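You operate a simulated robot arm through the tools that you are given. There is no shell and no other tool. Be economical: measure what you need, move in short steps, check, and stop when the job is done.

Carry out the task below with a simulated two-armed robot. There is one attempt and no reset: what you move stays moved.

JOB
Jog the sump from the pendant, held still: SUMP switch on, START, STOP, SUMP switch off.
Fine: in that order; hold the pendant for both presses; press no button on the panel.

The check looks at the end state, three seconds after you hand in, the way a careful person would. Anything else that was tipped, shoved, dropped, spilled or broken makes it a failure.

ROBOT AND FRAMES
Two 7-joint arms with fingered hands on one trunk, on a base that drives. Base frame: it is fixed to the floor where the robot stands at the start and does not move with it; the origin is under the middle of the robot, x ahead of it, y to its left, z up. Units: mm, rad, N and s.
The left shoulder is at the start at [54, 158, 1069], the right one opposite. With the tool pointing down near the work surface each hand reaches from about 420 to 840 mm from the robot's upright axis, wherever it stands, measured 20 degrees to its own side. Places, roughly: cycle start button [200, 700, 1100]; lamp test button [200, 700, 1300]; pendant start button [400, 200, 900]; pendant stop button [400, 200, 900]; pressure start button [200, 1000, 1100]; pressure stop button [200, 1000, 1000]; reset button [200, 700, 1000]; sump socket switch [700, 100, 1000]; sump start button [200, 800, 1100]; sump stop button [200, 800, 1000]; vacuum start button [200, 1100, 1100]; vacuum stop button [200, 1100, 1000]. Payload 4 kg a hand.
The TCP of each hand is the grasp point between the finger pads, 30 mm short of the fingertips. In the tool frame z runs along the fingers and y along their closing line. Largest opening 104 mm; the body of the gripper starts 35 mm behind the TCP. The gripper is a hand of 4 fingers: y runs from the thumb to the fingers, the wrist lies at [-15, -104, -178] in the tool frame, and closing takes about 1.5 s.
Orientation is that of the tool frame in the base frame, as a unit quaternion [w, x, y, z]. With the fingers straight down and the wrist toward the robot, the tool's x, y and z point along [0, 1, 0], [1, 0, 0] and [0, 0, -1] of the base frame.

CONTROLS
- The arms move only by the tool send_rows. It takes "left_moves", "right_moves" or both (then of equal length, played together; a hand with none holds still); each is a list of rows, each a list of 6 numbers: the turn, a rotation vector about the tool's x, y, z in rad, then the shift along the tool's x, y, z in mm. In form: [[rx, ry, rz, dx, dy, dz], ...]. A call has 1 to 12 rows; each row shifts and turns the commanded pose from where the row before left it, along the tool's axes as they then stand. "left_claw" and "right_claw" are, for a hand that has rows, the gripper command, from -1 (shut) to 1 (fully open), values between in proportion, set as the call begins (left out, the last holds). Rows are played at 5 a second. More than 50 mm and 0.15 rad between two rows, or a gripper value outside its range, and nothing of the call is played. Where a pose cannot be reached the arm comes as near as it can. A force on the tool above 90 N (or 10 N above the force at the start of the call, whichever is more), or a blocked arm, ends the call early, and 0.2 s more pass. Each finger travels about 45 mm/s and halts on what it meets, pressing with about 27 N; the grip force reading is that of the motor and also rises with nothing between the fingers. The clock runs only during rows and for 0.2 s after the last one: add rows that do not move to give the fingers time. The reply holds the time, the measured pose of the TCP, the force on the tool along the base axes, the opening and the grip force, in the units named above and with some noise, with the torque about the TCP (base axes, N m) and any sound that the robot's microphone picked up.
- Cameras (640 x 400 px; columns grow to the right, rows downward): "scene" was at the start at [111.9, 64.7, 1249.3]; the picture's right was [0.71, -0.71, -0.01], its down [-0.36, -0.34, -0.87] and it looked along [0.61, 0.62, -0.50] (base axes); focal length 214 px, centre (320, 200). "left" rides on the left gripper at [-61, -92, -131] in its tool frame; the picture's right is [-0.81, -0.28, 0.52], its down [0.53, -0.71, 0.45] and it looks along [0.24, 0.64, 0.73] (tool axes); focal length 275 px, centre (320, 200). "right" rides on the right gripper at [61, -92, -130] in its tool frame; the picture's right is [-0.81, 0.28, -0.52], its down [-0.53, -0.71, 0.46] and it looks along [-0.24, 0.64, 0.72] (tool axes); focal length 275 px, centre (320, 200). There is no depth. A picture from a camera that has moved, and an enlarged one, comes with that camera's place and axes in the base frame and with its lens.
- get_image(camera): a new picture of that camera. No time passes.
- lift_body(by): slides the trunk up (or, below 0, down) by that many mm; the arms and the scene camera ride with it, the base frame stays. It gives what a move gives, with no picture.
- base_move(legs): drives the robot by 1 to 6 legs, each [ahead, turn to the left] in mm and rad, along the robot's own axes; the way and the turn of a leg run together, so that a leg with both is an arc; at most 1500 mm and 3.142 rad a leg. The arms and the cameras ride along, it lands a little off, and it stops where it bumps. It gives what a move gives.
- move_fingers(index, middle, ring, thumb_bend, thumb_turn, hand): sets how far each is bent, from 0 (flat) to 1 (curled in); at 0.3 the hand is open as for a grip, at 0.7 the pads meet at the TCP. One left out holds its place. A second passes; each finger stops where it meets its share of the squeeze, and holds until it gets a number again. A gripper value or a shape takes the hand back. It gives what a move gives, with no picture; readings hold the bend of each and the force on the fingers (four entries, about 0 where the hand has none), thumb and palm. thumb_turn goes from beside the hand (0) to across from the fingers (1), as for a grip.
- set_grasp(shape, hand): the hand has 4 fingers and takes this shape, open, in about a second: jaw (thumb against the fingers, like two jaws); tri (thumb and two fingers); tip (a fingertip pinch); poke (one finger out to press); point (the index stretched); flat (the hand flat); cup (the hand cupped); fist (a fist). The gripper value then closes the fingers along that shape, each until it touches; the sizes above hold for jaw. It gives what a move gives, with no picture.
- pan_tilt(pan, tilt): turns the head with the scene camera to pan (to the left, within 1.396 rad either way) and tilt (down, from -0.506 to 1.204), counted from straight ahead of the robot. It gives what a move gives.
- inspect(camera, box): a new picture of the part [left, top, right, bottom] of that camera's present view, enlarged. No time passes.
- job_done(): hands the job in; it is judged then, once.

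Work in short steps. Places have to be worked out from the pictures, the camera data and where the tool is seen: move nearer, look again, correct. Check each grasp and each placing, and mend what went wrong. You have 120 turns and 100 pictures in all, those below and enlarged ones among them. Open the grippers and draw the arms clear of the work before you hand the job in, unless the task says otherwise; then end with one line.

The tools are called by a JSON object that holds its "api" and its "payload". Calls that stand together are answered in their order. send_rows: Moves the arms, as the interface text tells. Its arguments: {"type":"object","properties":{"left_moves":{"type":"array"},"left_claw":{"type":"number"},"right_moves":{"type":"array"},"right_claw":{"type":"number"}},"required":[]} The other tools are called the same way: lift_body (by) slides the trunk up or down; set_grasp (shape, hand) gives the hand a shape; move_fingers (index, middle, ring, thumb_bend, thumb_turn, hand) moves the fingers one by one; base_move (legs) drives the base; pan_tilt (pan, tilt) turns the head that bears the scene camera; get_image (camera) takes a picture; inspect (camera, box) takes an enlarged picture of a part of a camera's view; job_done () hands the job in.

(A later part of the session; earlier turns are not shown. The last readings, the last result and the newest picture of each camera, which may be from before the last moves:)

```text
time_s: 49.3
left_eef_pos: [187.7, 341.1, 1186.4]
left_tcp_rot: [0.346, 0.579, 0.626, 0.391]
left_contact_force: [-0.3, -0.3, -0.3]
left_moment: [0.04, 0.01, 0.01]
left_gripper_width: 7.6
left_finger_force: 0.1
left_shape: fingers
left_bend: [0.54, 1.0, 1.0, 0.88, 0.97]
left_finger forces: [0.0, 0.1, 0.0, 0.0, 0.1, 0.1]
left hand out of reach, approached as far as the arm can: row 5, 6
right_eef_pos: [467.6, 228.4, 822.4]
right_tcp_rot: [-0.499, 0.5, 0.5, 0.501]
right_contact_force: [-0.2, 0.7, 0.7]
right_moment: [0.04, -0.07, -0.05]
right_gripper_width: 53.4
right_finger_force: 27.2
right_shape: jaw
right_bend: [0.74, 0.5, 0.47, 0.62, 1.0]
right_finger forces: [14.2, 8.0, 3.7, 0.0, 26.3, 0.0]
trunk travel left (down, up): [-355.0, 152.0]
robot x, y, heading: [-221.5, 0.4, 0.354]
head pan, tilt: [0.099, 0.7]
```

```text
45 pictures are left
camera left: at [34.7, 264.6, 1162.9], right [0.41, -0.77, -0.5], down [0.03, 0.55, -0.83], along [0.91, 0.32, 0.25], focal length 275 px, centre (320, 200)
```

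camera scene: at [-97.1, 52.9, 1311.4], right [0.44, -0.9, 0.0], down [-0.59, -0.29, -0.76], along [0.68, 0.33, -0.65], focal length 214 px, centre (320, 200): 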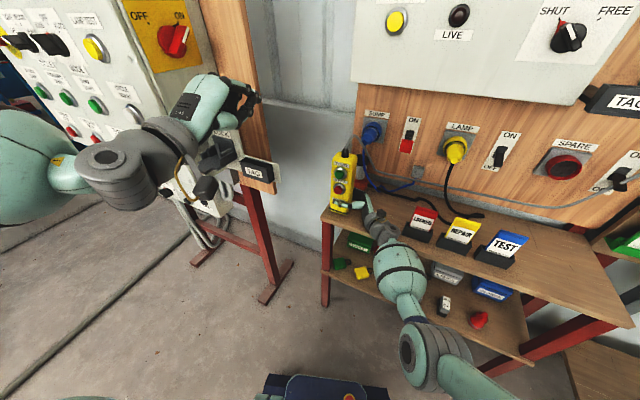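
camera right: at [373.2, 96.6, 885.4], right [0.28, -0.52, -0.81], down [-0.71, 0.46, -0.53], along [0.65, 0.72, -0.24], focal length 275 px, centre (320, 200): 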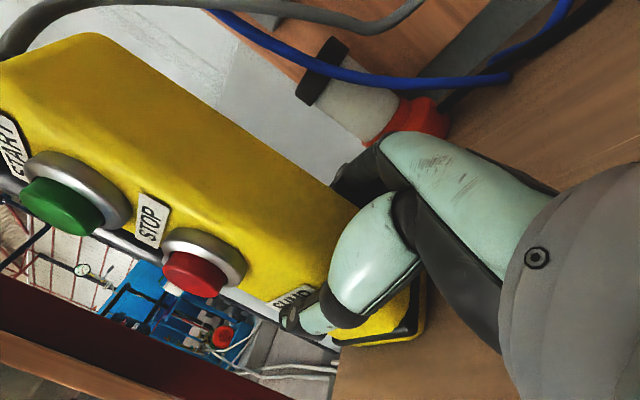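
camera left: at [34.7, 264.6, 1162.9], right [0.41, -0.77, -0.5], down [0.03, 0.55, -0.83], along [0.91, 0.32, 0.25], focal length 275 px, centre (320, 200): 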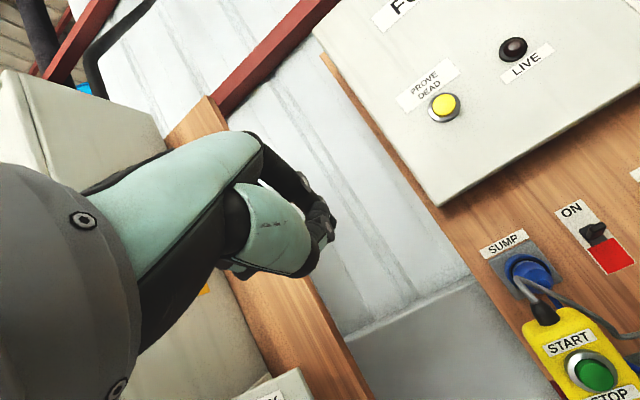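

The thumb pinned the index at 0.55. I'll reset to the poke shape, then move nearer the pendant.

{"api": "set_grasp", "payload": {"hand": "left", "shape": "poke"}}

{"api": "move_fingers", "payload": {"hand": "left", "middle": 1.0}}

{"api": "send_rows", "payload": {"left_moves": [[0, 0, 0, -21, -20.6, 36], [0, 0, 0, -21, -20.6, 36], [0, 0, 0, -21, -20.6, 36], [0, 0, 0, -21, -20.6, 36], [0, 0, 0, -21, -20.6, 36], [0, 0, 0, 0, 0, 0]]}}

{"api": "get_image", "payload": {"camera": "scene"}}

{"api": "get_image", "payload": {"camera": "left"}}

```text
time_s: 50.2
left_eef_pos: [187.5, 337.8, 1185.6]
left_tcp_rot: [0.344, 0.579, 0.626, 0.392]
left_contact_force: [0.0, 0.3, 0.0]
left_moment: [0.04, 0.04, 0.0]
left_gripper_width: 0.0
left_finger_force: 0.1
left_shape: poke
left_bend: [0.7, 0.7, 0.99, 1.0, 1.0]
left_finger forces: [0.0, 0.0, 0.0, 0.0, 0.0, 0.1]
right_eef_pos: [468.5, 228.7, 823.6]
right_tcp_rot: [-0.499, 0.5, 0.501, 0.501]
right_contact_force: [-0.4, -0.8, 0.4]
right_moment: [0.02, -0.11, 0.02]
right_gripper_width: 53.6
right_finger_force: 26.9
right_shape: jaw
right_bend: [0.74, 0.5, 0.47, 0.62, 1.0]
right_finger forces: [14.0, 8.0, 3.8, 0.0, 26.5, 0.0]
trunk travel left (down, up): [-355.0, 152.0]
robot x, y, heading: [-220.7, -4.4, 0.361]
head pan, tilt: [0.099, 0.7]
```

```text
time_s: 51.2
left_eef_pos: [187.1, 338.2, 1186.4]
left_tcp_rot: [0.345, 0.579, 0.625, 0.393]
left_contact_force: [0.4, -0.5, -0.5]
left_moment: [-0.05, 0.01, 0.0]
left_gripper_width: 29.6
left_finger_force: 0.0
left_shape: fingers
left_bend: [0.7, 1.0, 0.99, 1.0, 1.0]
left_finger forces: [0.0, 0.0, 0.1, 0.1, 0.0, 0.0]
right_eef_pos: [467.1, 227.2, 824.2]
right_tcp_rot: [-0.5, 0.499, 0.501, 0.5]
right_contact_force: [-0.3, -0.6, 0.0]
right_moment: [-0.03, -0.09, -0.03]
right_gripper_width: 53.7
right_finger_force: 26.7
right_shape: jaw
right_bend: [0.74, 0.5, 0.47, 0.62, 1.0]
right_finger forces: [14.2, 8.0, 3.8, 0.1, 26.5, 0.1]
trunk travel left (down, up): [-355.0, 152.0]
robot x, y, heading: [-215.9, -3.3, 0.352]
head pan, tilt: [0.099, 0.7]
```

```text
time_s: 52.6
left_eef_pos: [281.4, 284.0, 1054.8]
left_tcp_rot: [0.344, 0.58, 0.626, 0.392]
left_contact_force: [-0.5, -0.5, -0.4]
left_moment: [0.03, -0.01, -0.02]
left_gripper_width: 29.9
left_finger_force: 0.0
left_shape: fingers
left_bend: [0.7, 1.0, 0.99, 1.0, 1.0]
left_finger forces: [0.1, 0.0, 0.0, 0.0, 0.0, 0.0]
left hand out of reach, approached as far as the arm can: row 4, 5
right_eef_pos: [466.7, 227.0, 823.7]
right_tcp_rot: [-0.499, 0.5, 0.5, 0.501]
right_contact_force: [-1.0, -0.3, 0.9]
right_moment: [0.01, -0.1, 0.03]
right_gripper_width: 53.4
right_finger_force: 27.2
right_shape: jaw
right_bend: [0.74, 0.5, 0.47, 0.62, 1.0]
right_finger forces: [14.1, 8.4, 3.8, 0.0, 26.8, 0.0]
trunk travel left (down, up): [-355.0, 152.0]
robot x, y, heading: [-220.2, -0.6, 0.355]
head pan, tilt: [0.099, 0.7]
```

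```text
44 pictures are left
camera scene: at [-96.9, 52.1, 1311.4], right [0.44, -0.9, 0.0], down [-0.59, -0.29, -0.76], along [0.68, 0.33, -0.65], focal length 214 px, centre (320, 200)
```

scene: 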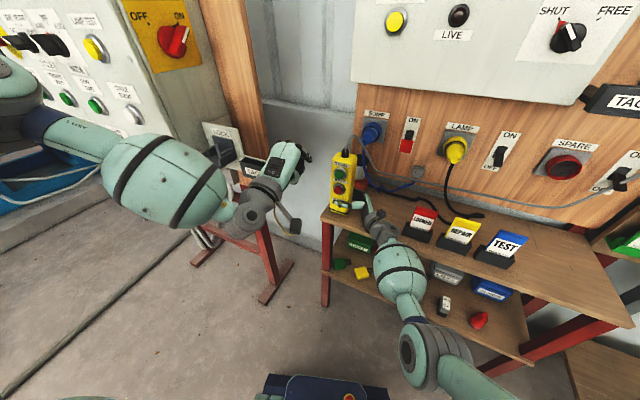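

```text
43 pictures are left
camera left: at [127.4, 209.0, 1031.6], right [0.4, -0.77, -0.5], down [0.03, 0.56, -0.83], along [0.91, 0.32, 0.25], focal length 275 px, centre (320, 200)
```

left: 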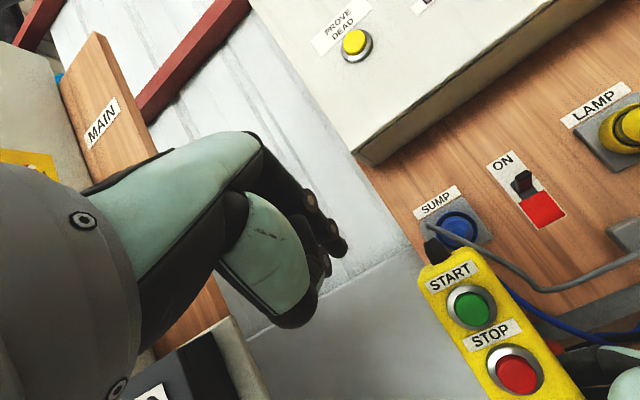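

The left wrist is near its limit pointing along +x. I'll yaw the finger about 0.4 rad to the right and tilt it a little more down, which suits that arm better.

{"api": "send_rows", "payload": {"left_moves": [[-0.003, -0.119, 0.06, 0, 0, 0], [-0.003, -0.119, 0.06, 0, 0, 0], [-0.003, -0.119, 0.06, 0, 0, 0], [0.15, 0, 0, 0, 0, 0], [0, 0, 0, 0, 0, 0]]}}

{"api": "send_rows", "payload": {"left_moves": [[0, 0, 0, -4, -6, 30], [0, 0, 0, -4, -6, 30], [0, 0, 0, 0, 0, 0]]}}

```text
time_s: 53.8
left_eef_pos: [281.2, 285.4, 1054.2]
left_tcp_rot: [0.363, 0.721, 0.521, 0.277]
left_contact_force: [0.3, 0.1, 0.3]
left_moment: [0.01, -0.02, 0.01]
left_gripper_width: 29.7
left_finger_force: 0.0
left_shape: fingers
left_bend: [0.7, 1.0, 0.99, 1.0, 1.0]
left_finger forces: [0.0, 0.1, 0.0, 0.1, 0.1, 0.1]
right_eef_pos: [467.5, 228.6, 823.2]
right_tcp_rot: [-0.499, 0.499, 0.5, 0.501]
right_contact_force: [-1.2, -0.5, 1.0]
right_moment: [0.01, -0.04, 0.06]
right_gripper_width: 53.6
right_finger_force: 27.4
right_shape: jaw
right_bend: [0.74, 0.5, 0.47, 0.62, 1.0]
right_finger forces: [14.0, 8.1, 3.6, 0.0, 26.9, 0.0]
trunk travel left (down, up): [-355.0, 152.0]
robot x, y, heading: [-218.9, -3.4, 0.354]
head pan, tilt: [0.099, 0.7]
```

```text
time_s: 54.6
left_eef_pos: [316.9, 265.3, 1011.0]
left_tcp_rot: [0.365, 0.721, 0.52, 0.276]
left_contact_force: [-0.6, -0.3, 0.4]
left_moment: [-0.04, 0.0, 0.0]
left_gripper_width: 29.9
left_finger_force: 0.0
left_shape: fingers
left_bend: [0.7, 1.0, 0.99, 1.0, 1.0]
left_finger forces: [0.0, 0.1, 0.0, 0.0, 0.0, 0.0]
right_eef_pos: [465.6, 229.0, 822.5]
right_tcp_rot: [-0.498, 0.501, 0.5, 0.501]
right_contact_force: [-0.2, 0.3, 0.5]
right_moment: [0.02, -0.14, -0.03]
right_gripper_width: 53.6
right_finger_force: 27.2
right_shape: jaw
right_bend: [0.74, 0.5, 0.47, 0.62, 1.0]
right_finger forces: [14.1, 8.4, 4.0, 0.0, 26.7, 0.1]
trunk travel left (down, up): [-355.0, 152.0]
robot x, y, heading: [-216.2, 1.7, 0.354]
head pan, tilt: [0.099, 0.7]
```

Reachable now. A look to locate START and the fingertip.

{"api": "inspect", "payload": {"camera": "scene", "box": [270, 120, 410, 240]}}

{"api": "get_image", "payload": {"camera": "left"}}

{"api": "get_image", "payload": {"camera": "right"}}

```text
3.33 times, centred on (340, 180) of scene
camera zoom: at [-97.9, 53.2, 1311.5], right [0.44, -0.9, 0.0], down [-0.59, -0.29, -0.76], along [0.68, 0.33, -0.65], focal length 715 px, centre (253, 267)
```

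zoom: 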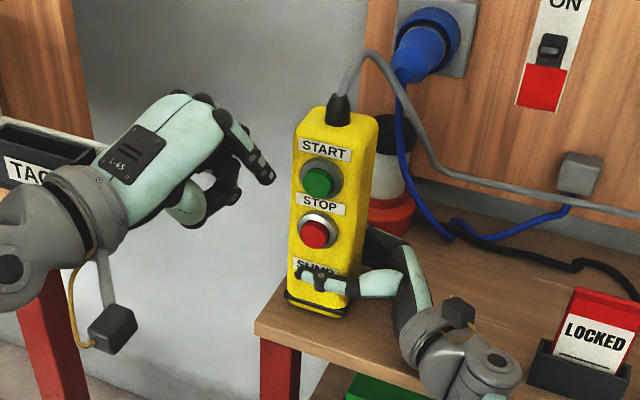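

```text
41 pictures are left
camera left: at [143.9, 256.0, 1010.7], right [0.0, -0.84, -0.54], down [0.12, 0.54, -0.83], along [0.99, -0.07, 0.11], focal length 275 px, centre (320, 200)
```

left: 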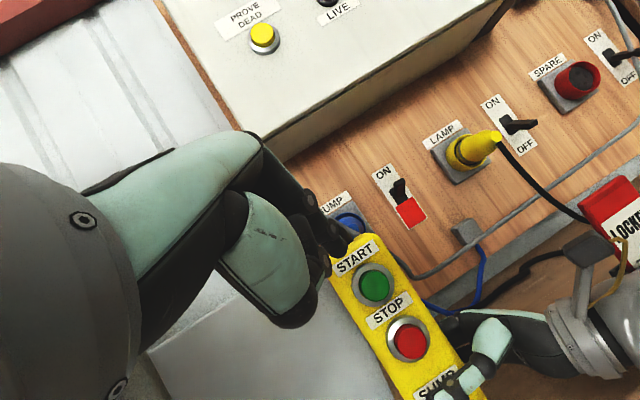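

```text
40 pictures are left
camera right: at [372.8, 96.6, 885.5], right [0.28, -0.52, -0.81], down [-0.71, 0.46, -0.53], along [0.65, 0.72, -0.24], focal length 275 px, centre (320, 200)
```

right: 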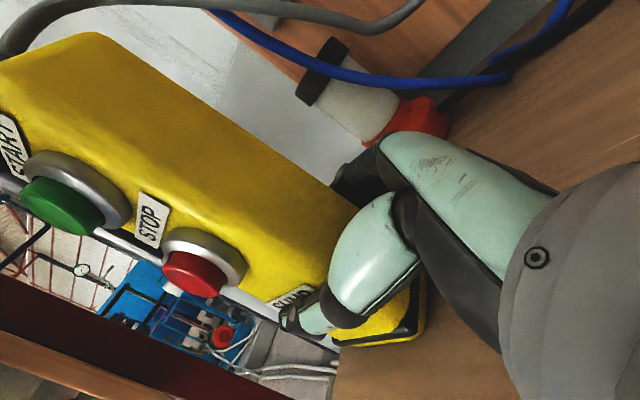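

START cap is at [415, 238, 944], STOP at [416, 239, 885], and the fingertip at about [338, 252, 993]. Moving to 25 mm in front of START.

{"api": "send_rows", "payload": {"left_moves": [[0, 0, 0, 0.6, -3, 35], [0, 0, 0, 0.6, -3, 35], [0, 0, 0, 0, 0, 0]]}}

{"api": "inspect", "payload": {"camera": "scene", "box": [290, 130, 410, 230]}}

{"api": "inspect", "payload": {"camera": "left", "box": [260, 180, 460, 380]}}

```text
time_s: 55.4
left_eef_pos: [324.1, 274.7, 1011.1]
left_tcp_rot: [0.364, 0.724, 0.518, 0.274]
left_contact_force: [-10.5, -21.2, -5.3]
left_moment: [-0.07, -0.77, 2.84]
left_gripper_width: 29.8
left_finger_force: 0.1
left_shape: fingers
left_bend: [0.7, 1.0, 0.99, 1.0, 1.0]
left_finger forces: [0.0, 0.1, 0.0, 0.0, 0.0, 0.0]
left hand out of reach, approached as far as the arm can: row 1, 2
right_eef_pos: [466.7, 226.2, 823.6]
right_tcp_rot: [0.501, -0.499, -0.5, -0.5]
right_contact_force: [-1.0, 0.1, 0.3]
right_moment: [-0.05, -0.07, -0.02]
right_gripper_width: 53.2
right_finger_force: 27.0
right_shape: jaw
right_bend: [0.74, 0.5, 0.47, 0.62, 1.0]
right_finger forces: [14.4, 8.3, 3.8, 0.0, 26.7, 0.1]
trunk travel left (down, up): [-355.0, 152.0]
robot x, y, heading: [-220.5, -3.2, 0.355]
head pan, tilt: [0.099, 0.7]
```

```text
4.00 times, centred on (350, 180) of scene
camera zoom: at [-98.6, 49.5, 1311.6], right [0.44, -0.9, 0.0], down [-0.59, -0.28, -0.76], along [0.68, 0.33, -0.65], focal length 858 px, centre (200, 280)
```

zoom: 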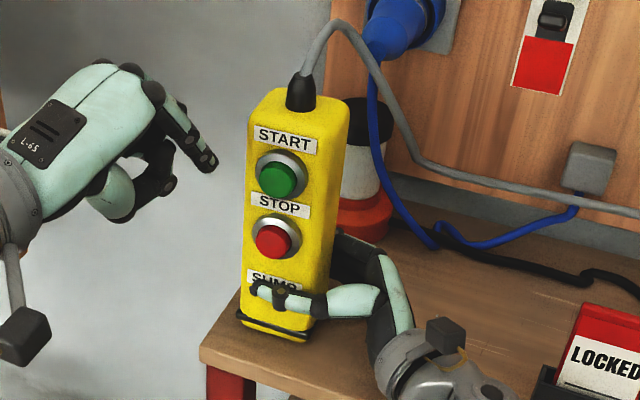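

```text
2.00 times, centred on (360, 280) of left
camera zoom: at [152.2, 264.6, 1011.3], right [0.0, -0.84, -0.54], down [0.12, 0.54, -0.83], along [0.99, -0.07, 0.1], focal length 551 px, centre (240, 40)
```

zoom: 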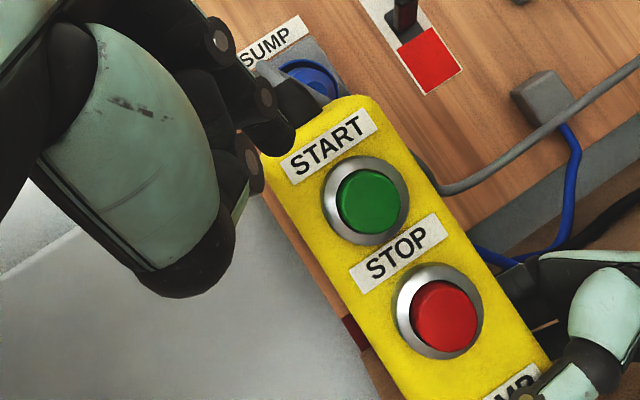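

Force on the left hand without finger contact: something on its left side, or the forearm, is touching. I'll back off and look at the whole left arm.

{"api": "send_rows", "payload": {"left_moves": [[0, 0, 0, 0, 3, -20], [0, 0, 0, 0, 3, -20], [0, 0, 0, 0, 0, 0]]}}

{"api": "pan_tilt", "payload": {"pan": 0.5, "tilt": 0.8}}

{"api": "get_image", "payload": {"camera": "scene"}}

```text
time_s: 56.2
left_eef_pos: [297.3, 286.9, 1039.2]
left_tcp_rot: [0.363, 0.722, 0.521, 0.276]
left_contact_force: [-0.7, 0.3, 0.3]
left_moment: [0.01, 0.01, -0.02]
left_gripper_width: 29.9
left_finger_force: 0.1
left_shape: fingers
left_bend: [0.7, 1.0, 0.99, 1.0, 1.0]
left_finger forces: [0.0, 0.0, 0.0, 0.0, 0.0, 0.0]
right_eef_pos: [467.4, 228.0, 823.1]
right_tcp_rot: [-0.5, 0.5, 0.5, 0.5]
right_contact_force: [-0.3, -0.6, -0.3]
right_moment: [-0.05, -0.11, -0.03]
right_gripper_width: 53.5
right_finger_force: 27.0
right_shape: jaw
right_bend: [0.74, 0.5, 0.47, 0.62, 1.0]
right_finger forces: [14.3, 8.2, 3.8, 0.0, 26.7, 0.0]
trunk travel left (down, up): [-355.0, 152.0]
robot x, y, heading: [-219.8, -2.5, 0.353]
head pan, tilt: [0.099, 0.7]
```

```text
time_s: 57.1
left_eef_pos: [298.5, 286.7, 1038.3]
left_tcp_rot: [0.364, 0.722, 0.52, 0.276]
left_contact_force: [-0.6, -0.1, -0.3]
left_moment: [-0.02, -0.01, 0.03]
left_gripper_width: 29.7
left_finger_force: 0.0
left_shape: fingers
left_bend: [0.7, 1.0, 0.99, 1.0, 1.0]
left_finger forces: [0.0, 0.1, 0.0, 0.0, 0.0, 0.1]
right_eef_pos: [467.0, 227.7, 823.5]
right_tcp_rot: [-0.499, 0.499, 0.501, 0.501]
right_contact_force: [-0.5, -0.2, 0.5]
right_moment: [0.01, -0.11, 0.02]
right_gripper_width: 53.7
right_finger_force: 27.0
right_shape: jaw
right_bend: [0.74, 0.5, 0.47, 0.62, 1.0]
right_finger forces: [14.2, 8.4, 4.2, 0.1, 26.7, 0.0]
trunk travel left (down, up): [-355.0, 152.0]
robot x, y, heading: [-218.8, -3.1, 0.353]
head pan, tilt: [0.499, 0.799]
```

```text
37 pictures are left
camera scene: at [-120.6, 76.1, 1303.4], right [0.75, -0.66, -0.01], down [-0.48, -0.54, -0.69], along [0.45, 0.52, -0.73], focal length 214 px, centre (320, 200)
```

scene: 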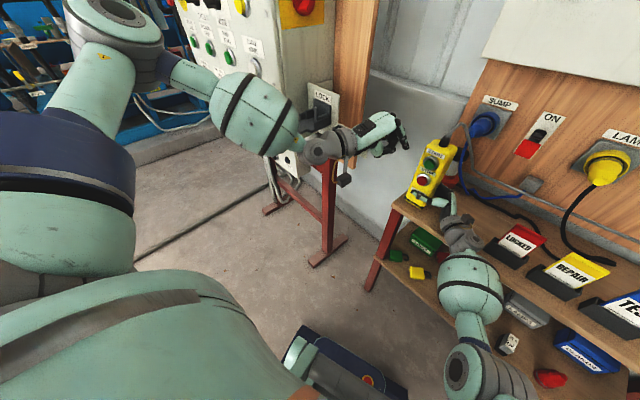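

The elbow is high and out to the left, and the forearm crowds the panel's TAG/LOCK post. I'll tilt the finger steeper (~57° down) with less yaw, so the arm comes in from above and stays away from the post.

{"api": "send_rows", "payload": {"left_moves": [[0.003, 0.122, -0.087, 0, 0, 0], [0.13, 0, 0, 0, 0, 0], [0.13, 0, 0, 0, 0, 0], [0.13, 0, 0, 0, 0, 0], [0, 0, 0, 0, 0, 0]]}}

{"api": "get_image", "payload": {"camera": "scene"}}

```text
time_s: 58.3
left_eef_pos: [298.9, 286.3, 1037.7]
left_tcp_rot: [0.202, 0.734, 0.621, 0.185]
left_contact_force: [0.8, -0.8, 0.4]
left_moment: [0.04, 0.01, -0.02]
left_gripper_width: 29.8
left_finger_force: 0.0
left_shape: fingers
left_bend: [0.7, 1.0, 0.99, 1.0, 1.0]
left_finger forces: [0.0, 0.1, 0.0, 0.0, 0.1, 0.1]
right_eef_pos: [466.8, 228.8, 822.8]
right_tcp_rot: [-0.5, 0.5, 0.5, 0.5]
right_contact_force: [-0.5, 0.3, 0.1]
right_moment: [0.0, -0.13, 0.03]
right_gripper_width: 53.4
right_finger_force: 27.1
right_shape: jaw
right_bend: [0.74, 0.5, 0.47, 0.62, 1.0]
right_finger forces: [14.1, 8.4, 3.9, 0.1, 26.7, 0.0]
trunk travel left (down, up): [-355.0, 152.0]
robot x, y, heading: [-221.5, 1.3, 0.355]
head pan, tilt: [0.499, 0.799]
```

```text
36 pictures are left
camera scene: at [-120.8, 76.5, 1303.4], right [0.75, -0.66, -0.01], down [-0.48, -0.54, -0.69], along [0.45, 0.52, -0.73], focal length 214 px, centre (320, 200)
```

scene: 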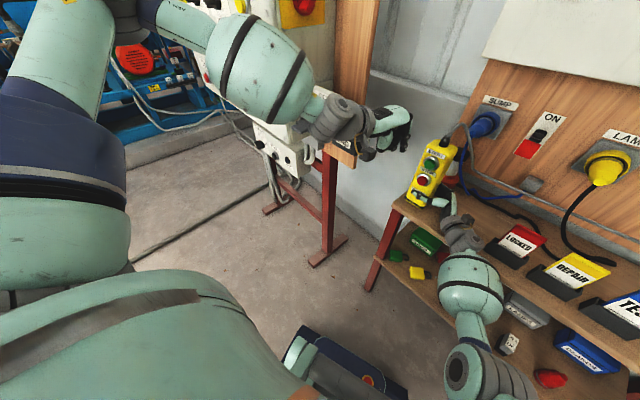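

The arm now comes in from above. Moving to 30 mm in front of START.

{"api": "send_rows", "payload": {"left_moves": [[0, 0, 0, -9.8, 10, 32], [0, 0, 0, -9.8, 10, 32], [0, 0, 0, -9.8, 10, 32], [0, 0, 0, 0, 0, 0]]}}

{"api": "get_image", "payload": {"camera": "scene"}}

{"api": "get_image", "payload": {"camera": "left"}}

```text
time_s: 59.3
left_eef_pos: [338.3, 268.3, 997.9]
left_tcp_rot: [0.204, 0.734, 0.62, 0.186]
left_contact_force: [0.2, -0.8, 0.2]
left_moment: [-0.02, -0.02, 0.03]
left_gripper_width: 29.9
left_finger_force: 0.0
left_shape: fingers
left_bend: [0.7, 1.0, 0.99, 1.0, 1.0]
left_finger forces: [0.0, 0.0, 0.1, 0.1, 0.1, 0.0]
left hand out of reach, approached as far as the arm can: row 2, 3
right_eef_pos: [466.7, 228.0, 822.8]
right_tcp_rot: [-0.5, 0.499, 0.501, 0.5]
right_contact_force: [-1.6, -0.8, 0.8]
right_moment: [0.0, -0.09, -0.01]
right_gripper_width: 53.6
right_finger_force: 27.3
right_shape: jaw
right_bend: [0.74, 0.5, 0.47, 0.62, 0.99]
right_finger forces: [14.1, 8.3, 3.7, 0.1, 26.9, 0.0]
trunk travel left (down, up): [-355.0, 152.0]
robot x, y, heading: [-219.8, -7.5, 0.358]
head pan, tilt: [0.499, 0.799]
```

```text
35 pictures are left
camera scene: at [-120.6, 75.9, 1303.4], right [0.75, -0.66, -0.01], down [-0.48, -0.54, -0.69], along [0.45, 0.52, -0.73], focal length 214 px, centre (320, 200)
```

scene: 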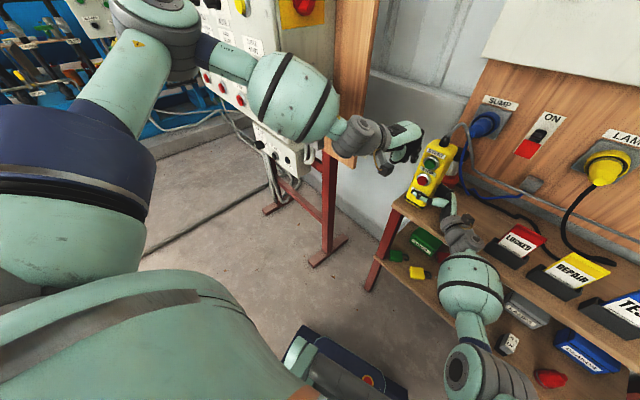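

```text
34 pictures are left
camera left: at [181.6, 230.4, 1057.6], right [-0.09, -0.79, -0.6], down [-0.27, 0.6, -0.75], along [0.96, 0.1, -0.27], focal length 275 px, centre (320, 200)
```

left: 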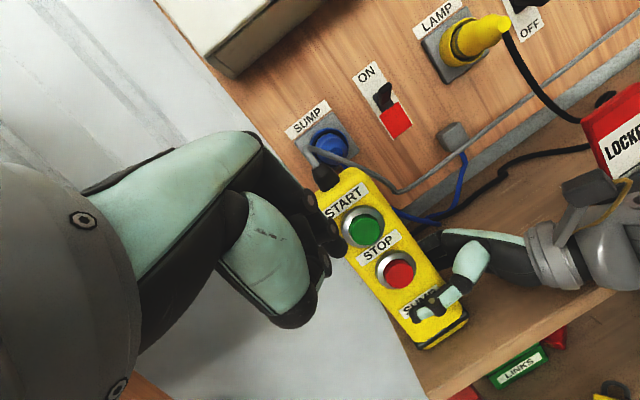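

The wrist is at its limit. Stretching the index makes it point well forward of the tool axis, so the hand can stay in an easier pose. I'll back off first, then stretch it.

{"api": "send_rows", "payload": {"left_moves": [[0, 0, 0, 10, -10, -32], [0, 0, 0, 10, -30, -20], [0, 0, 0, 0, -20, 0], [0, 0, 0, 0, 0, 0]]}}

{"api": "move_fingers", "payload": {"hand": "left", "index": 0.0}}

{"api": "pan_tilt", "payload": {"pan": 0.2, "tilt": 0.6}}

{"api": "get_image", "payload": {"camera": "scene"}}

{"api": "get_image", "payload": {"camera": "left"}}

```text
time_s: 60.3
left_eef_pos: [262.1, 300.9, 1010.0]
left_tcp_rot: [0.204, 0.734, 0.62, 0.186]
left_contact_force: [0.3, 0.4, -0.6]
left_moment: [0.03, 0.01, 0.03]
left_gripper_width: 30.0
left_finger_force: 0.1
left_shape: fingers
left_bend: [0.7, 1.0, 0.99, 1.0, 1.0]
left_finger forces: [0.1, 0.0, 0.1, 0.0, 0.0, 0.0]
right_eef_pos: [466.8, 228.6, 823.6]
right_tcp_rot: [-0.5, 0.5, 0.501, 0.5]
right_contact_force: [-0.8, 1.2, 0.2]
right_moment: [0.03, -0.08, -0.01]
right_gripper_width: 53.4
right_finger_force: 27.1
right_shape: jaw
right_bend: [0.74, 0.5, 0.47, 0.62, 0.99]
right_finger forces: [13.9, 8.3, 3.7, 0.1, 27.0, 0.1]
trunk travel left (down, up): [-355.0, 152.0]
robot x, y, heading: [-219.4, -1.3, 0.351]
head pan, tilt: [0.499, 0.799]
```

```text
time_s: 61.3
left_eef_pos: [261.9, 302.0, 1008.9]
left_tcp_rot: [0.204, 0.734, 0.62, 0.187]
left_contact_force: [-0.1, 0.1, 0.0]
left_moment: [0.01, 0.0, 0.01]
left_gripper_width: 85.5
left_finger_force: 0.1
left_shape: fingers
left_bend: [0.0, 1.0, 0.99, 1.0, 1.0]
left_finger forces: [0.0, 0.1, 0.0, 0.0, 0.0, 0.0]
right_eef_pos: [467.1, 227.7, 823.0]
right_tcp_rot: [-0.5, 0.499, 0.501, 0.5]
right_contact_force: [-1.4, 0.2, 1.7]
right_moment: [-0.03, -0.05, -0.03]
right_gripper_width: 53.3
right_finger_force: 27.1
right_shape: jaw
right_bend: [0.74, 0.5, 0.47, 0.62, 0.99]
right_finger forces: [14.0, 8.3, 3.6, 0.0, 27.0, 0.1]
trunk travel left (down, up): [-355.0, 152.0]
robot x, y, heading: [-216.7, -3.6, 0.353]
head pan, tilt: [0.499, 0.799]
```

```text
time_s: 62.1
left_eef_pos: [262.9, 299.9, 1009.9]
left_tcp_rot: [0.204, 0.735, 0.62, 0.186]
left_contact_force: [0.8, -0.6, -1.4]
left_moment: [0.03, 0.0, 0.04]
left_gripper_width: 85.5
left_finger_force: 0.0
left_shape: fingers
left_bend: [0.0, 1.0, 0.99, 1.0, 1.0]
left_finger forces: [0.0, 0.0, 0.1, 0.1, 0.1, 0.0]
right_eef_pos: [466.1, 228.0, 823.4]
right_tcp_rot: [-0.5, 0.499, 0.501, 0.5]
right_contact_force: [0.2, 0.4, 0.0]
right_moment: [-0.01, -0.13, -0.01]
right_gripper_width: 53.3
right_finger_force: 27.6
right_shape: jaw
right_bend: [0.74, 0.5, 0.47, 0.62, 0.99]
right_finger forces: [14.0, 8.3, 3.7, 0.0, 27.1, 0.0]
trunk travel left (down, up): [-355.0, 152.0]
robot x, y, heading: [-218.2, -1.3, 0.35]
head pan, tilt: [0.201, 0.6]
```

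```text
33 pictures are left
camera scene: at [-98.6, 62.1, 1320.0], right [0.53, -0.85, 0.0], down [-0.49, -0.3, -0.82], along [0.69, 0.43, -0.58], focal length 214 px, centre (320, 200)
```

scene: 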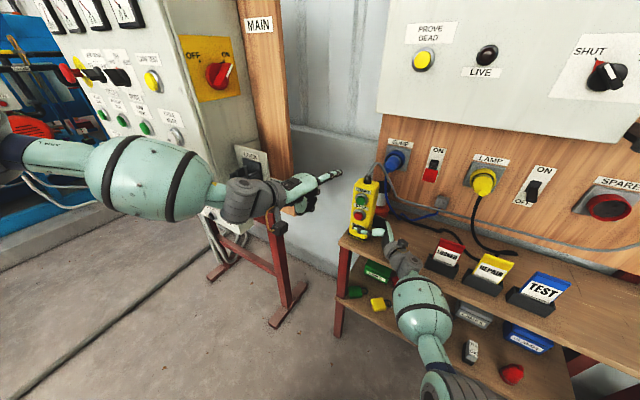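

```text
32 pictures are left
camera left: at [105.9, 262.3, 1070.0], right [-0.09, -0.79, -0.6], down [-0.27, 0.6, -0.75], along [0.96, 0.1, -0.27], focal length 275 px, centre (320, 200)
```

left: 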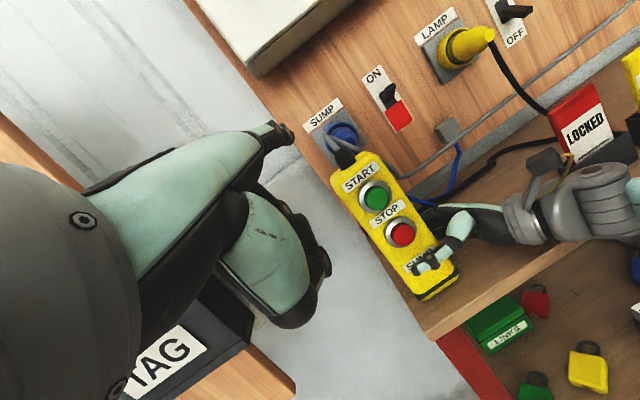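

The stretched index points forward nicely, its tip at about [328, 269, 1069]. I'll tilt the hand a bit more tool-down and move toward START.

{"api": "send_rows", "payload": {"left_moves": [[0.1, 0, 0, 0, 0, 0], [0.1, 0, 0, 0, 0, 0], [0, 0, 0, -8.7, 0.3, 39], [0, 0, 0, -8.7, 0.3, 39], [0, 0, 0, -8.7, 0.3, 39], [0, 0, 0, 0, 0, 0]]}}

{"api": "get_image", "payload": {"camera": "scene"}}

{"api": "get_image", "payload": {"camera": "left"}}

```text
time_s: 63.5
left_eef_pos: [284.7, 284.8, 916.1]
left_tcp_rot: [0.129, 0.751, 0.636, 0.123]
left_contact_force: [-0.2, -0.9, -0.3]
left_moment: [-0.01, 0.0, 0.02]
left_gripper_width: 85.7
left_finger_force: 0.0
left_shape: fingers
left_bend: [0.0, 1.0, 0.99, 1.0, 1.0]
left_finger forces: [0.1, 0.0, 0.0, 0.0, 0.0, 0.0]
left hand out of reach, approached as far as the arm can: row 5
right_eef_pos: [467.1, 228.0, 822.8]
right_tcp_rot: [-0.5, 0.499, 0.5, 0.5]
right_contact_force: [-0.8, 0.9, 1.5]
right_moment: [0.03, -0.1, 0.0]
right_gripper_width: 53.3
right_finger_force: 26.7
right_shape: jaw
right_bend: [0.74, 0.5, 0.47, 0.62, 1.0]
right_finger forces: [13.9, 8.5, 3.9, 0.0, 26.9, 0.0]
trunk travel left (down, up): [-355.0, 152.0]
robot x, y, heading: [-217.0, -4.6, 0.35]
head pan, tilt: [0.201, 0.6]
```

```text
31 pictures are left
camera scene: at [-98.2, 61.8, 1320.1], right [0.53, -0.85, 0.0], down [-0.49, -0.3, -0.82], along [0.69, 0.43, -0.58], focal length 214 px, centre (320, 200)
```

scene: 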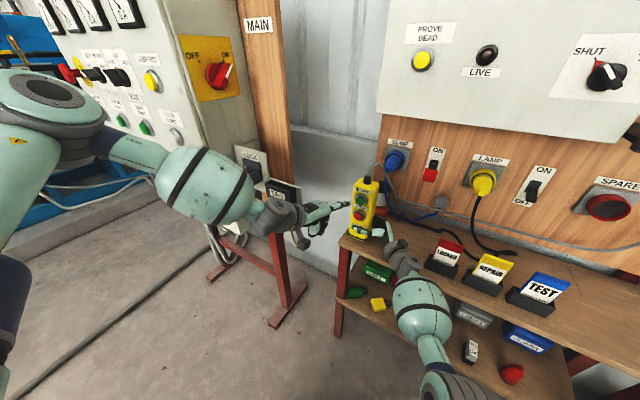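

```text
30 pictures are left
camera left: at [143.1, 244.0, 1004.9], right [-0.2, -0.78, -0.6], down [-0.41, 0.62, -0.67], along [0.89, 0.11, -0.45], focal length 275 px, centre (320, 200)
```

left: 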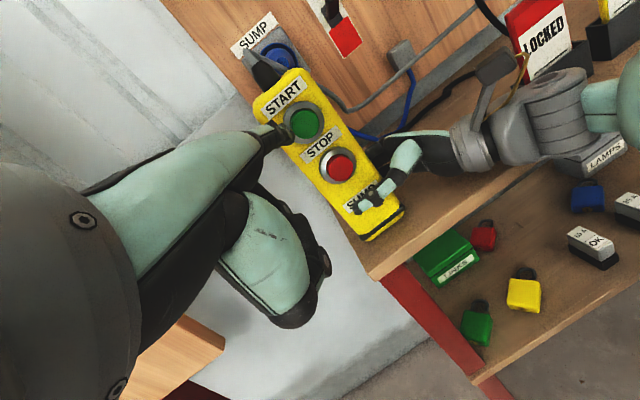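

START is still about 55 mm beyond what the left arm can do, because the robot faces too far left for that arm. I'll release the pendant, back both hands off, and turn the robot back to face straight ahead.

{"api": "send_rows", "payload": {"left_moves": [[0, 0, 0, 5, -23, -30], [0, 0, 0, 5, -23, -30], [0, 0, 0, 0, -23, -30], [0, 0, 0, 0, -23, -30], [0, 0, 0, 0, 0, 0], [0, 0, 0, 0, 0, 0], [0, 0, 0, 0, 0, 0]], "right_moves": [[0, 0, 0, 0, 0, 0], [0, 0, 0, 0, 0, 0], [0, 0, 0, 0, 0, 0], [0, 0, 0, 0, 0, 0], [0, 0, 0, 0, 0, 0], [0, 0, 0, 0, 0, 0], [0, 0, 0, 0, 0, 0]], "right_claw": 1}}

{"api": "inspect", "payload": {"camera": "right", "box": [160, 60, 500, 380]}}

```text
time_s: 65.1
left_eef_pos: [159.0, 313.0, 997.8]
left_tcp_rot: [0.129, 0.751, 0.636, 0.123]
left_contact_force: [0.2, -0.2, 0.5]
left_moment: [-0.02, 0.01, -0.01]
left_gripper_width: 85.5
left_finger_force: 0.0
left_shape: fingers
left_bend: [0.0, 1.0, 0.99, 1.0, 1.0]
left_finger forces: [0.0, 0.1, 0.0, 0.0, 0.1, 0.0]
right_eef_pos: [466.4, 228.5, 823.0]
right_tcp_rot: [-0.5, 0.499, 0.501, 0.5]
right_contact_force: [-0.1, -0.2, 0.2]
right_moment: [0.0, 0.0, 0.02]
right_gripper_width: 103.8
right_finger_force: 0.0
right_shape: jaw
right_bend: [0.3, 0.3, 0.3, 0.3, 0.98]
right_finger forces: [0.0, 0.0, 0.1, 0.1, 0.0, 0.1]
trunk travel left (down, up): [-355.0, 152.0]
robot x, y, heading: [-217.7, -1.7, 0.353]
head pan, tilt: [0.201, 0.6]
```

```text
1.25 times, centred on (330, 220) of right
camera zoom: at [373.0, 96.2, 885.5], right [0.28, -0.52, -0.81], down [-0.71, 0.46, -0.53], along [0.65, 0.72, -0.24], focal length 344 px, centre (308, 175)
```

zoom: 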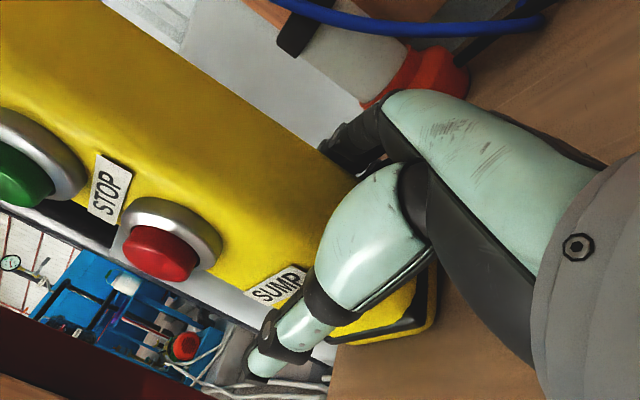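

Released. The right hand goes straight out to the right by 80 mm, then up 180 mm to clear the cards, and then the robot turns.

{"api": "send_rows", "payload": {"right_moves": [[0, 0, 0, 0, 0, -27], [0, 0, 0, 0, 0, -27], [0, 0, 0, 0, 0, -26], [0, 0, 0, 45, -10, 0], [0, 0, 0, 45, -10, 0], [0, 0, 0, 45, -10, 0], [0, 0, 0, 45, -10, 0], [0, 0, 0, 0, 0, 0]]}}

{"api": "base_move", "payload": {"legs": [[0, -0.35]]}}

{"api": "get_image", "payload": {"camera": "scene"}}

```text
time_s: 66.9
left_eef_pos: [159.4, 313.1, 997.1]
left_tcp_rot: [0.128, 0.751, 0.636, 0.123]
left_contact_force: [-1.3, -0.4, 0.3]
left_moment: [0.01, 0.01, 0.03]
left_gripper_width: 85.9
left_finger_force: 0.1
left_shape: fingers
left_bend: [0.0, 1.0, 0.99, 1.0, 1.0]
left_finger forces: [0.0, 0.0, 0.0, 0.0, 0.1, 0.1]
right_eef_pos: [425.4, 148.2, 1005.4]
right_tcp_rot: [-0.499, 0.501, 0.5, 0.5]
right_contact_force: [-0.2, -0.5, -1.1]
right_moment: [-0.03, -0.01, 0.0]
right_gripper_width: 103.5
right_finger_force: 0.0
right_shape: jaw
right_bend: [0.3, 0.3, 0.3, 0.3, 0.98]
right_finger forces: [0.0, 0.1, 0.1, 0.0, 0.0, 0.0]
trunk travel left (down, up): [-355.0, 152.0]
robot x, y, heading: [-217.7, -1.2, 0.36]
head pan, tilt: [0.201, 0.6]
```

```text
time_s: 68.4
left_eef_pos: [244.3, 162.8, 996.9]
left_tcp_rot: [0.149, 0.851, 0.494, 0.098]
left_contact_force: [0.1, -1.2, -0.2]
left_moment: [0.0, -0.01, 0.01]
left_gripper_width: 85.7
left_finger_force: 0.0
left_shape: fingers
left_bend: [0.0, 1.0, 0.99, 1.0, 1.0]
left_finger forces: [0.0, 0.0, 0.0, 0.1, 0.0, 0.1]
right_eef_pos: [437.0, -85.4, 1005.2]
right_tcp_rot: [-0.404, 0.581, 0.404, 0.58]
right_contact_force: [-0.5, -0.4, -0.6]
right_moment: [0.0, 0.02, 0.01]
right_gripper_width: 103.7
right_finger_force: 0.1
right_shape: jaw
right_bend: [0.3, 0.3, 0.3, 0.3, 0.98]
right_finger forces: [0.0, 0.0, 0.0, 0.1, 0.0, 0.0]
trunk travel left (down, up): [-355.0, 152.0]
robot x, y, heading: [-220.1, 1.5, 0.003]
head pan, tilt: [0.201, 0.6]
```

```text
28 pictures are left
camera scene: at [-83.9, 18.6, 1320.1], right [0.2, -0.98, 0.0], down [-0.56, -0.11, -0.82], along [0.8, 0.17, -0.58], focal length 214 px, centre (320, 200)
```

scene: 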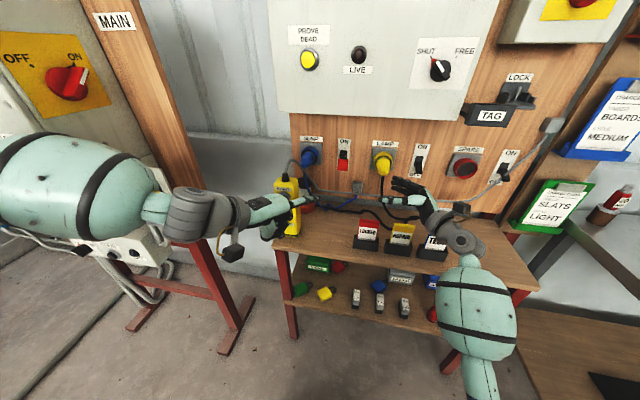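

The robot faces ahead. I'll turn the left hand back toward +x while shifting it left, and square the right hand at the same time.

{"api": "send_rows", "payload": {"left_moves": [[0.003, 0.049, -0.131, 31, -17, -6], [0.003, 0.049, -0.131, 33, -12, -3], [0.003, 0.049, -0.131, 36, -6, 0], [0, 0, 0, 0, 0, 0], [0, 0, 0, 0, 0, 0], [0, 0, 0, 0, 0, 0], [0, 0, 0, 0, 0, 0], [0, 0, 0, 0, 0, 0]], "right_moves": [[0.118, 0, 0, 0, 0, 0], [0.118, 0, 0, 0, 0, 0], [0.118, 0, 0, 0, 0, 0], [0, 0, 0, 0, -9, 46], [0, 0, 0, 0, -9, 46], [0, 0, 0, 0, -9, 46], [0, 0, 0, 0, -9, 46], [0, 0, 0, 0, 0, 0]]}}

{"api": "send_rows", "payload": {"left_moves": [[0, 0, 0, 0, 8.3, 38], [0, 0, 0, 0, 8.3, 38], [0, 0, 0, 0, 8.3, 38], [0, 0, 0, 0, 0, 0]]}}

{"api": "get_image", "payload": {"camera": "scene"}}

```text
time_s: 70.2
left_eef_pos: [236.6, 268.6, 1000.7]
left_tcp_rot: [0.129, 0.728, 0.66, 0.133]
left_contact_force: [0.9, 0.0, -0.4]
left_moment: [-0.02, -0.02, 0.01]
left_gripper_width: 85.7
left_finger_force: 0.1
left_shape: fingers
left_bend: [0.0, 1.0, 0.99, 1.0, 1.0]
left_finger forces: [0.0, 0.0, 0.1, 0.0, 0.1, 0.0]
right_eef_pos: [390.8, 99.1, 1012.6]
right_tcp_rot: [-0.496, 0.498, 0.503, 0.503]
right_contact_force: [-0.1, -0.3, -0.1]
right_moment: [-0.01, 0.0, 0.0]
right_gripper_width: 104.1
right_finger_force: 0.2
right_shape: jaw
right_bend: [0.3, 0.3, 0.3, 0.3, 0.98]
right_finger forces: [0.1, 0.0, 0.0, 0.0, 0.1, 0.1]
trunk travel left (down, up): [-355.0, 152.0]
robot x, y, heading: [-219.3, 0.4, 0.005]
head pan, tilt: [0.201, 0.6]
```

```text
time_s: 71.2
left_eef_pos: [301.2, 264.6, 906.4]
left_tcp_rot: [0.129, 0.728, 0.66, 0.133]
left_contact_force: [-0.5, 0.9, 0.8]
left_moment: [0.0, 0.03, 0.03]
left_gripper_width: 85.7
left_finger_force: 0.1
left_shape: fingers
left_bend: [0.0, 1.0, 0.99, 1.0, 1.0]
left_finger forces: [0.1, 0.0, 0.1, 0.1, 0.0, 0.1]
right_eef_pos: [391.7, 99.9, 1012.6]
right_tcp_rot: [-0.496, 0.497, 0.504, 0.503]
right_contact_force: [-0.4, 0.3, -0.4]
right_moment: [-0.01, -0.01, 0.0]
right_gripper_width: 104.1
right_finger_force: 0.1
right_shape: jaw
right_bend: [0.3, 0.3, 0.3, 0.3, 0.98]
right_finger forces: [0.0, 0.1, 0.0, 0.1, 0.0, 0.0]
trunk travel left (down, up): [-355.0, 152.0]
robot x, y, heading: [-221.2, -0.2, 0.004]
head pan, tilt: [0.201, 0.6]
```

```text
27 pictures are left
camera scene: at [-84.3, 18.8, 1320.1], right [0.2, -0.98, 0.0], down [-0.56, -0.11, -0.82], along [0.8, 0.17, -0.58], focal length 214 px, centre (320, 200)
```

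scene: 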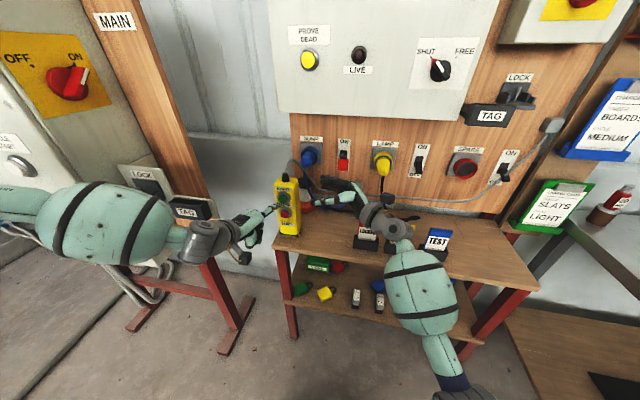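

The left finger reaches START's front with no limit warning. Now regrasp with the right hand along the same path as before.

{"api": "send_rows", "payload": {"right_moves": [[0, 0, 0, 0, 37, 25], [0, 0, 0, 0, 37, 25], [0, 0, 0, -47, 0, 0], [0, 0, 0, -47, 0, 0], [0, 0, 0, -47, 0, 0], [0, 0, 0, -47, 0, 0], [0, 0, 0, 0, 0, 0], [0, 0, 0, 0, 0, 20], [0, 0, 0, 0, 0, 0]]}}

{"api": "inspect", "payload": {"camera": "scene", "box": [220, 140, 380, 260]}}

{"api": "get_image", "payload": {"camera": "right"}}

```text
time_s: 73.2
left_eef_pos: [300.3, 264.1, 905.4]
left_tcp_rot: [0.129, 0.728, 0.66, 0.131]
left_contact_force: [-0.2, 0.0, 1.1]
left_moment: [0.0, 0.0, -0.03]
left_gripper_width: 86.0
left_finger_force: 0.0
left_shape: fingers
left_bend: [0.0, 1.0, 0.99, 1.0, 1.0]
left_finger forces: [0.1, 0.0, 0.1, 0.0, 0.0, 0.0]
right_eef_pos: [462.9, 178.5, 834.8]
right_tcp_rot: [-0.498, 0.496, 0.503, 0.504]
right_contact_force: [0.0, 0.0, -0.8]
right_moment: [0.0, -0.03, -0.01]
right_gripper_width: 103.9
right_finger_force: 0.2
right_shape: jaw
right_bend: [0.3, 0.3, 0.3, 0.3, 0.98]
right_finger forces: [0.0, 0.1, 0.0, 0.0, 0.1, 0.0]
right hand out of reach, approached as far as the arm can: row 6, 8
trunk travel left (down, up): [-355.0, 152.0]
robot x, y, heading: [-219.3, -0.7, 0.003]
head pan, tilt: [0.201, 0.6]
```

```text
3.33 times, centred on (300, 200) of scene
camera zoom: at [-84.0, 18.6, 1320.1], right [0.2, -0.98, 0.0], down [-0.56, -0.11, -0.82], along [0.8, 0.17, -0.58], focal length 715 px, centre (387, 200)
```

zoom: 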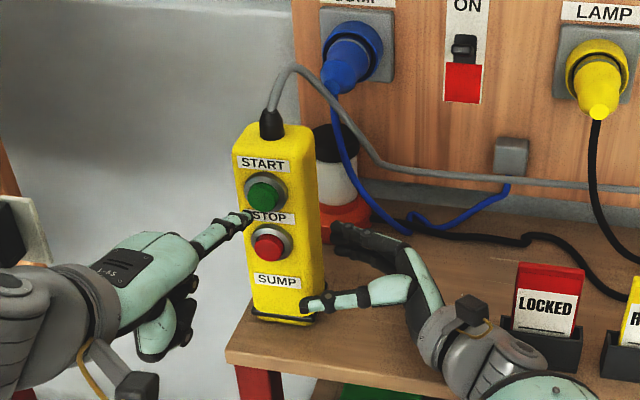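

```text
25 pictures are left
camera right: at [367.9, 47.2, 895.5], right [0.29, -0.52, -0.81], down [-0.71, 0.46, -0.54], along [0.65, 0.72, -0.23], focal length 275 px, centre (320, 200)
```

right: 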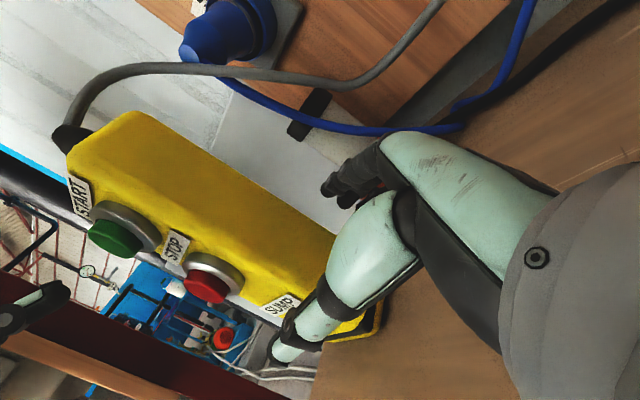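

The right arm is just at its limit at z 824. z≈833 still keeps the thumb below STOP, so I'll command that height and go in.

{"api": "send_rows", "payload": {"right_moves": [[0, 0, 0, 9, 3, 0], [0, 0, 0, 0, 0, 25], [0, 0, 0, 0, 0, 25], [0, 0, 0, 0, 0, 0], [0, 0, 0, 0, 0, 0]]}}

{"api": "inspect", "payload": {"camera": "scene", "box": [220, 140, 380, 260]}}

```text
time_s: 74.4
left_eef_pos: [301.4, 265.6, 903.9]
left_tcp_rot: [0.129, 0.728, 0.66, 0.132]
left_contact_force: [0.3, 0.1, -0.1]
left_moment: [-0.01, 0.0, 0.01]
left_gripper_width: 85.8
left_finger_force: 0.1
left_shape: fingers
left_bend: [0.0, 1.0, 0.99, 1.0, 1.0]
left_finger forces: [0.0, 0.0, 0.1, 0.0, 0.1, 0.0]
right_eef_pos: [451.0, 223.1, 851.3]
right_tcp_rot: [-0.496, 0.497, 0.503, 0.504]
right_contact_force: [0.1, -0.7, 1.3]
right_moment: [0.01, 0.02, -0.03]
right_gripper_width: 103.9
right_finger_force: 0.1
right_shape: jaw
right_bend: [0.3, 0.3, 0.3, 0.3, 0.98]
right_finger forces: [0.0, 0.1, 0.1, 0.1, 0.0, 0.0]
right hand out of reach, approached as far as the arm can: row 2, 3
trunk travel left (down, up): [-355.0, 152.0]
robot x, y, heading: [-221.5, -1.9, 0.007]
head pan, tilt: [0.201, 0.6]
```

```text
3.33 times, centred on (300, 200) of scene
camera zoom: at [-83.7, 19.2, 1320.0], right [0.2, -0.98, 0.0], down [-0.56, -0.11, -0.82], along [0.8, 0.17, -0.58], focal length 715 px, centre (387, 200)
```

zoom: 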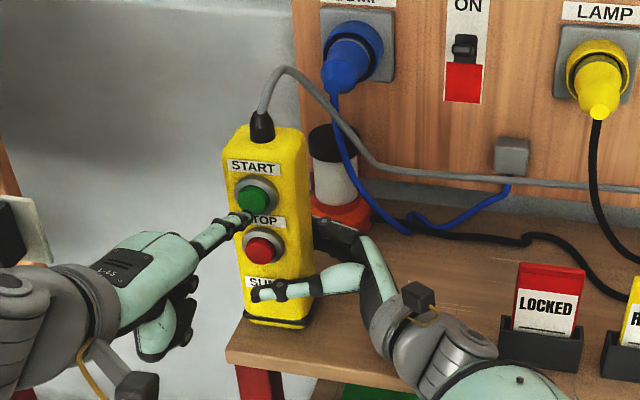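

The hand sits slightly high but the thumb is still below STOP, over the SUMP label. Closing the grip here.

{"api": "send_rows", "payload": {"right_moves": [[0, 0, 0, 0, 0, 0], [0, 0, 0, 0, 0, 0], [0, 0, 0, 0, 0, 0], [0, 0, 0, 0, 0, 0], [0, 0, 0, 0, 0, 0], [0, 0, 0, 0, 0, 0], [0, 0, 0, 0, 0, 0], [0, 0, 0, 0, 0, 0]], "right_claw": -1}}

{"api": "inspect", "payload": {"camera": "scene", "box": [220, 140, 380, 260]}}

{"api": "get_image", "payload": {"camera": "left"}}

{"api": "get_image", "payload": {"camera": "right"}}

```text
time_s: 76.2
left_eef_pos: [300.0, 264.6, 905.5]
left_tcp_rot: [0.128, 0.728, 0.66, 0.132]
left_contact_force: [0.2, -0.1, -0.7]
left_moment: [0.0, 0.01, 0.02]
left_gripper_width: 85.7
left_finger_force: 0.0
left_shape: fingers
left_bend: [0.0, 1.0, 0.99, 1.0, 1.0]
left_finger forces: [0.1, 0.0, 0.0, 0.0, 0.0, 0.1]
right_eef_pos: [451.1, 223.4, 851.4]
right_tcp_rot: [-0.496, 0.496, 0.503, 0.505]
right_contact_force: [-0.7, 0.7, 0.1]
right_moment: [0.0, -0.07, 0.0]
right_gripper_width: 54.6
right_finger_force: 26.9
right_shape: jaw
right_bend: [0.28, 0.39, 0.36, 0.73, 1.0]
right_finger forces: [13.4, 7.5, 3.3, 0.1, 24.6, 0.0]
trunk travel left (down, up): [-355.0, 152.0]
robot x, y, heading: [-216.0, 0.5, 0.001]
head pan, tilt: [0.201, 0.6]
```

```text
3.33 times, centred on (300, 200) of scene
camera zoom: at [-83.8, 19.1, 1320.0], right [0.2, -0.98, 0.0], down [-0.56, -0.11, -0.82], along [0.8, 0.17, -0.58], focal length 715 px, centre (387, 200)
```

zoom: 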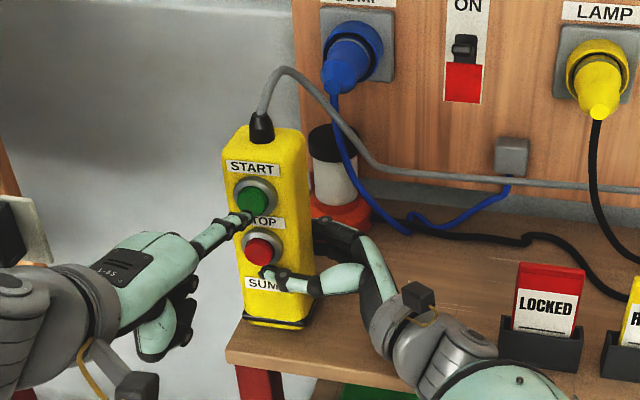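

```text
22 pictures are left
camera left: at [161.0, 214.4, 992.0], right [-0.14, -0.79, -0.6], down [-0.45, 0.59, -0.67], along [0.88, 0.17, -0.44], focal length 275 px, centre (320, 200)
```

left: 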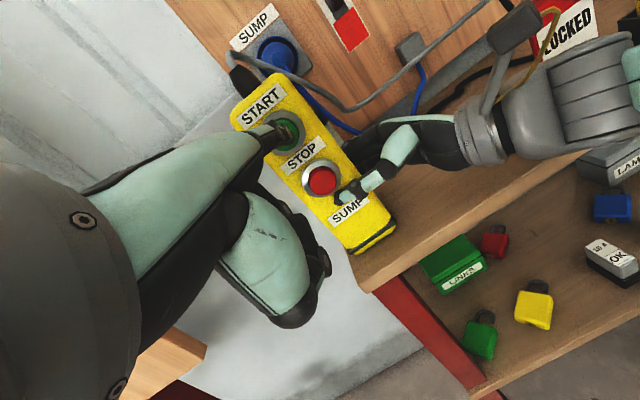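

```text
21 pictures are left
camera right: at [357.4, 92.1, 911.8], right [0.29, -0.52, -0.81], down [-0.71, 0.45, -0.54], along [0.65, 0.72, -0.24], focal length 275 px, centre (320, 200)
```

right: 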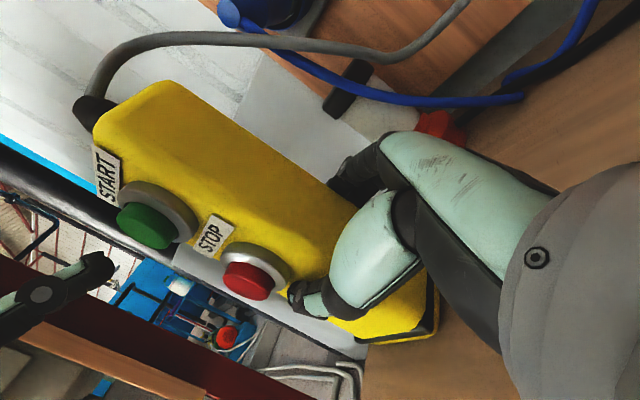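

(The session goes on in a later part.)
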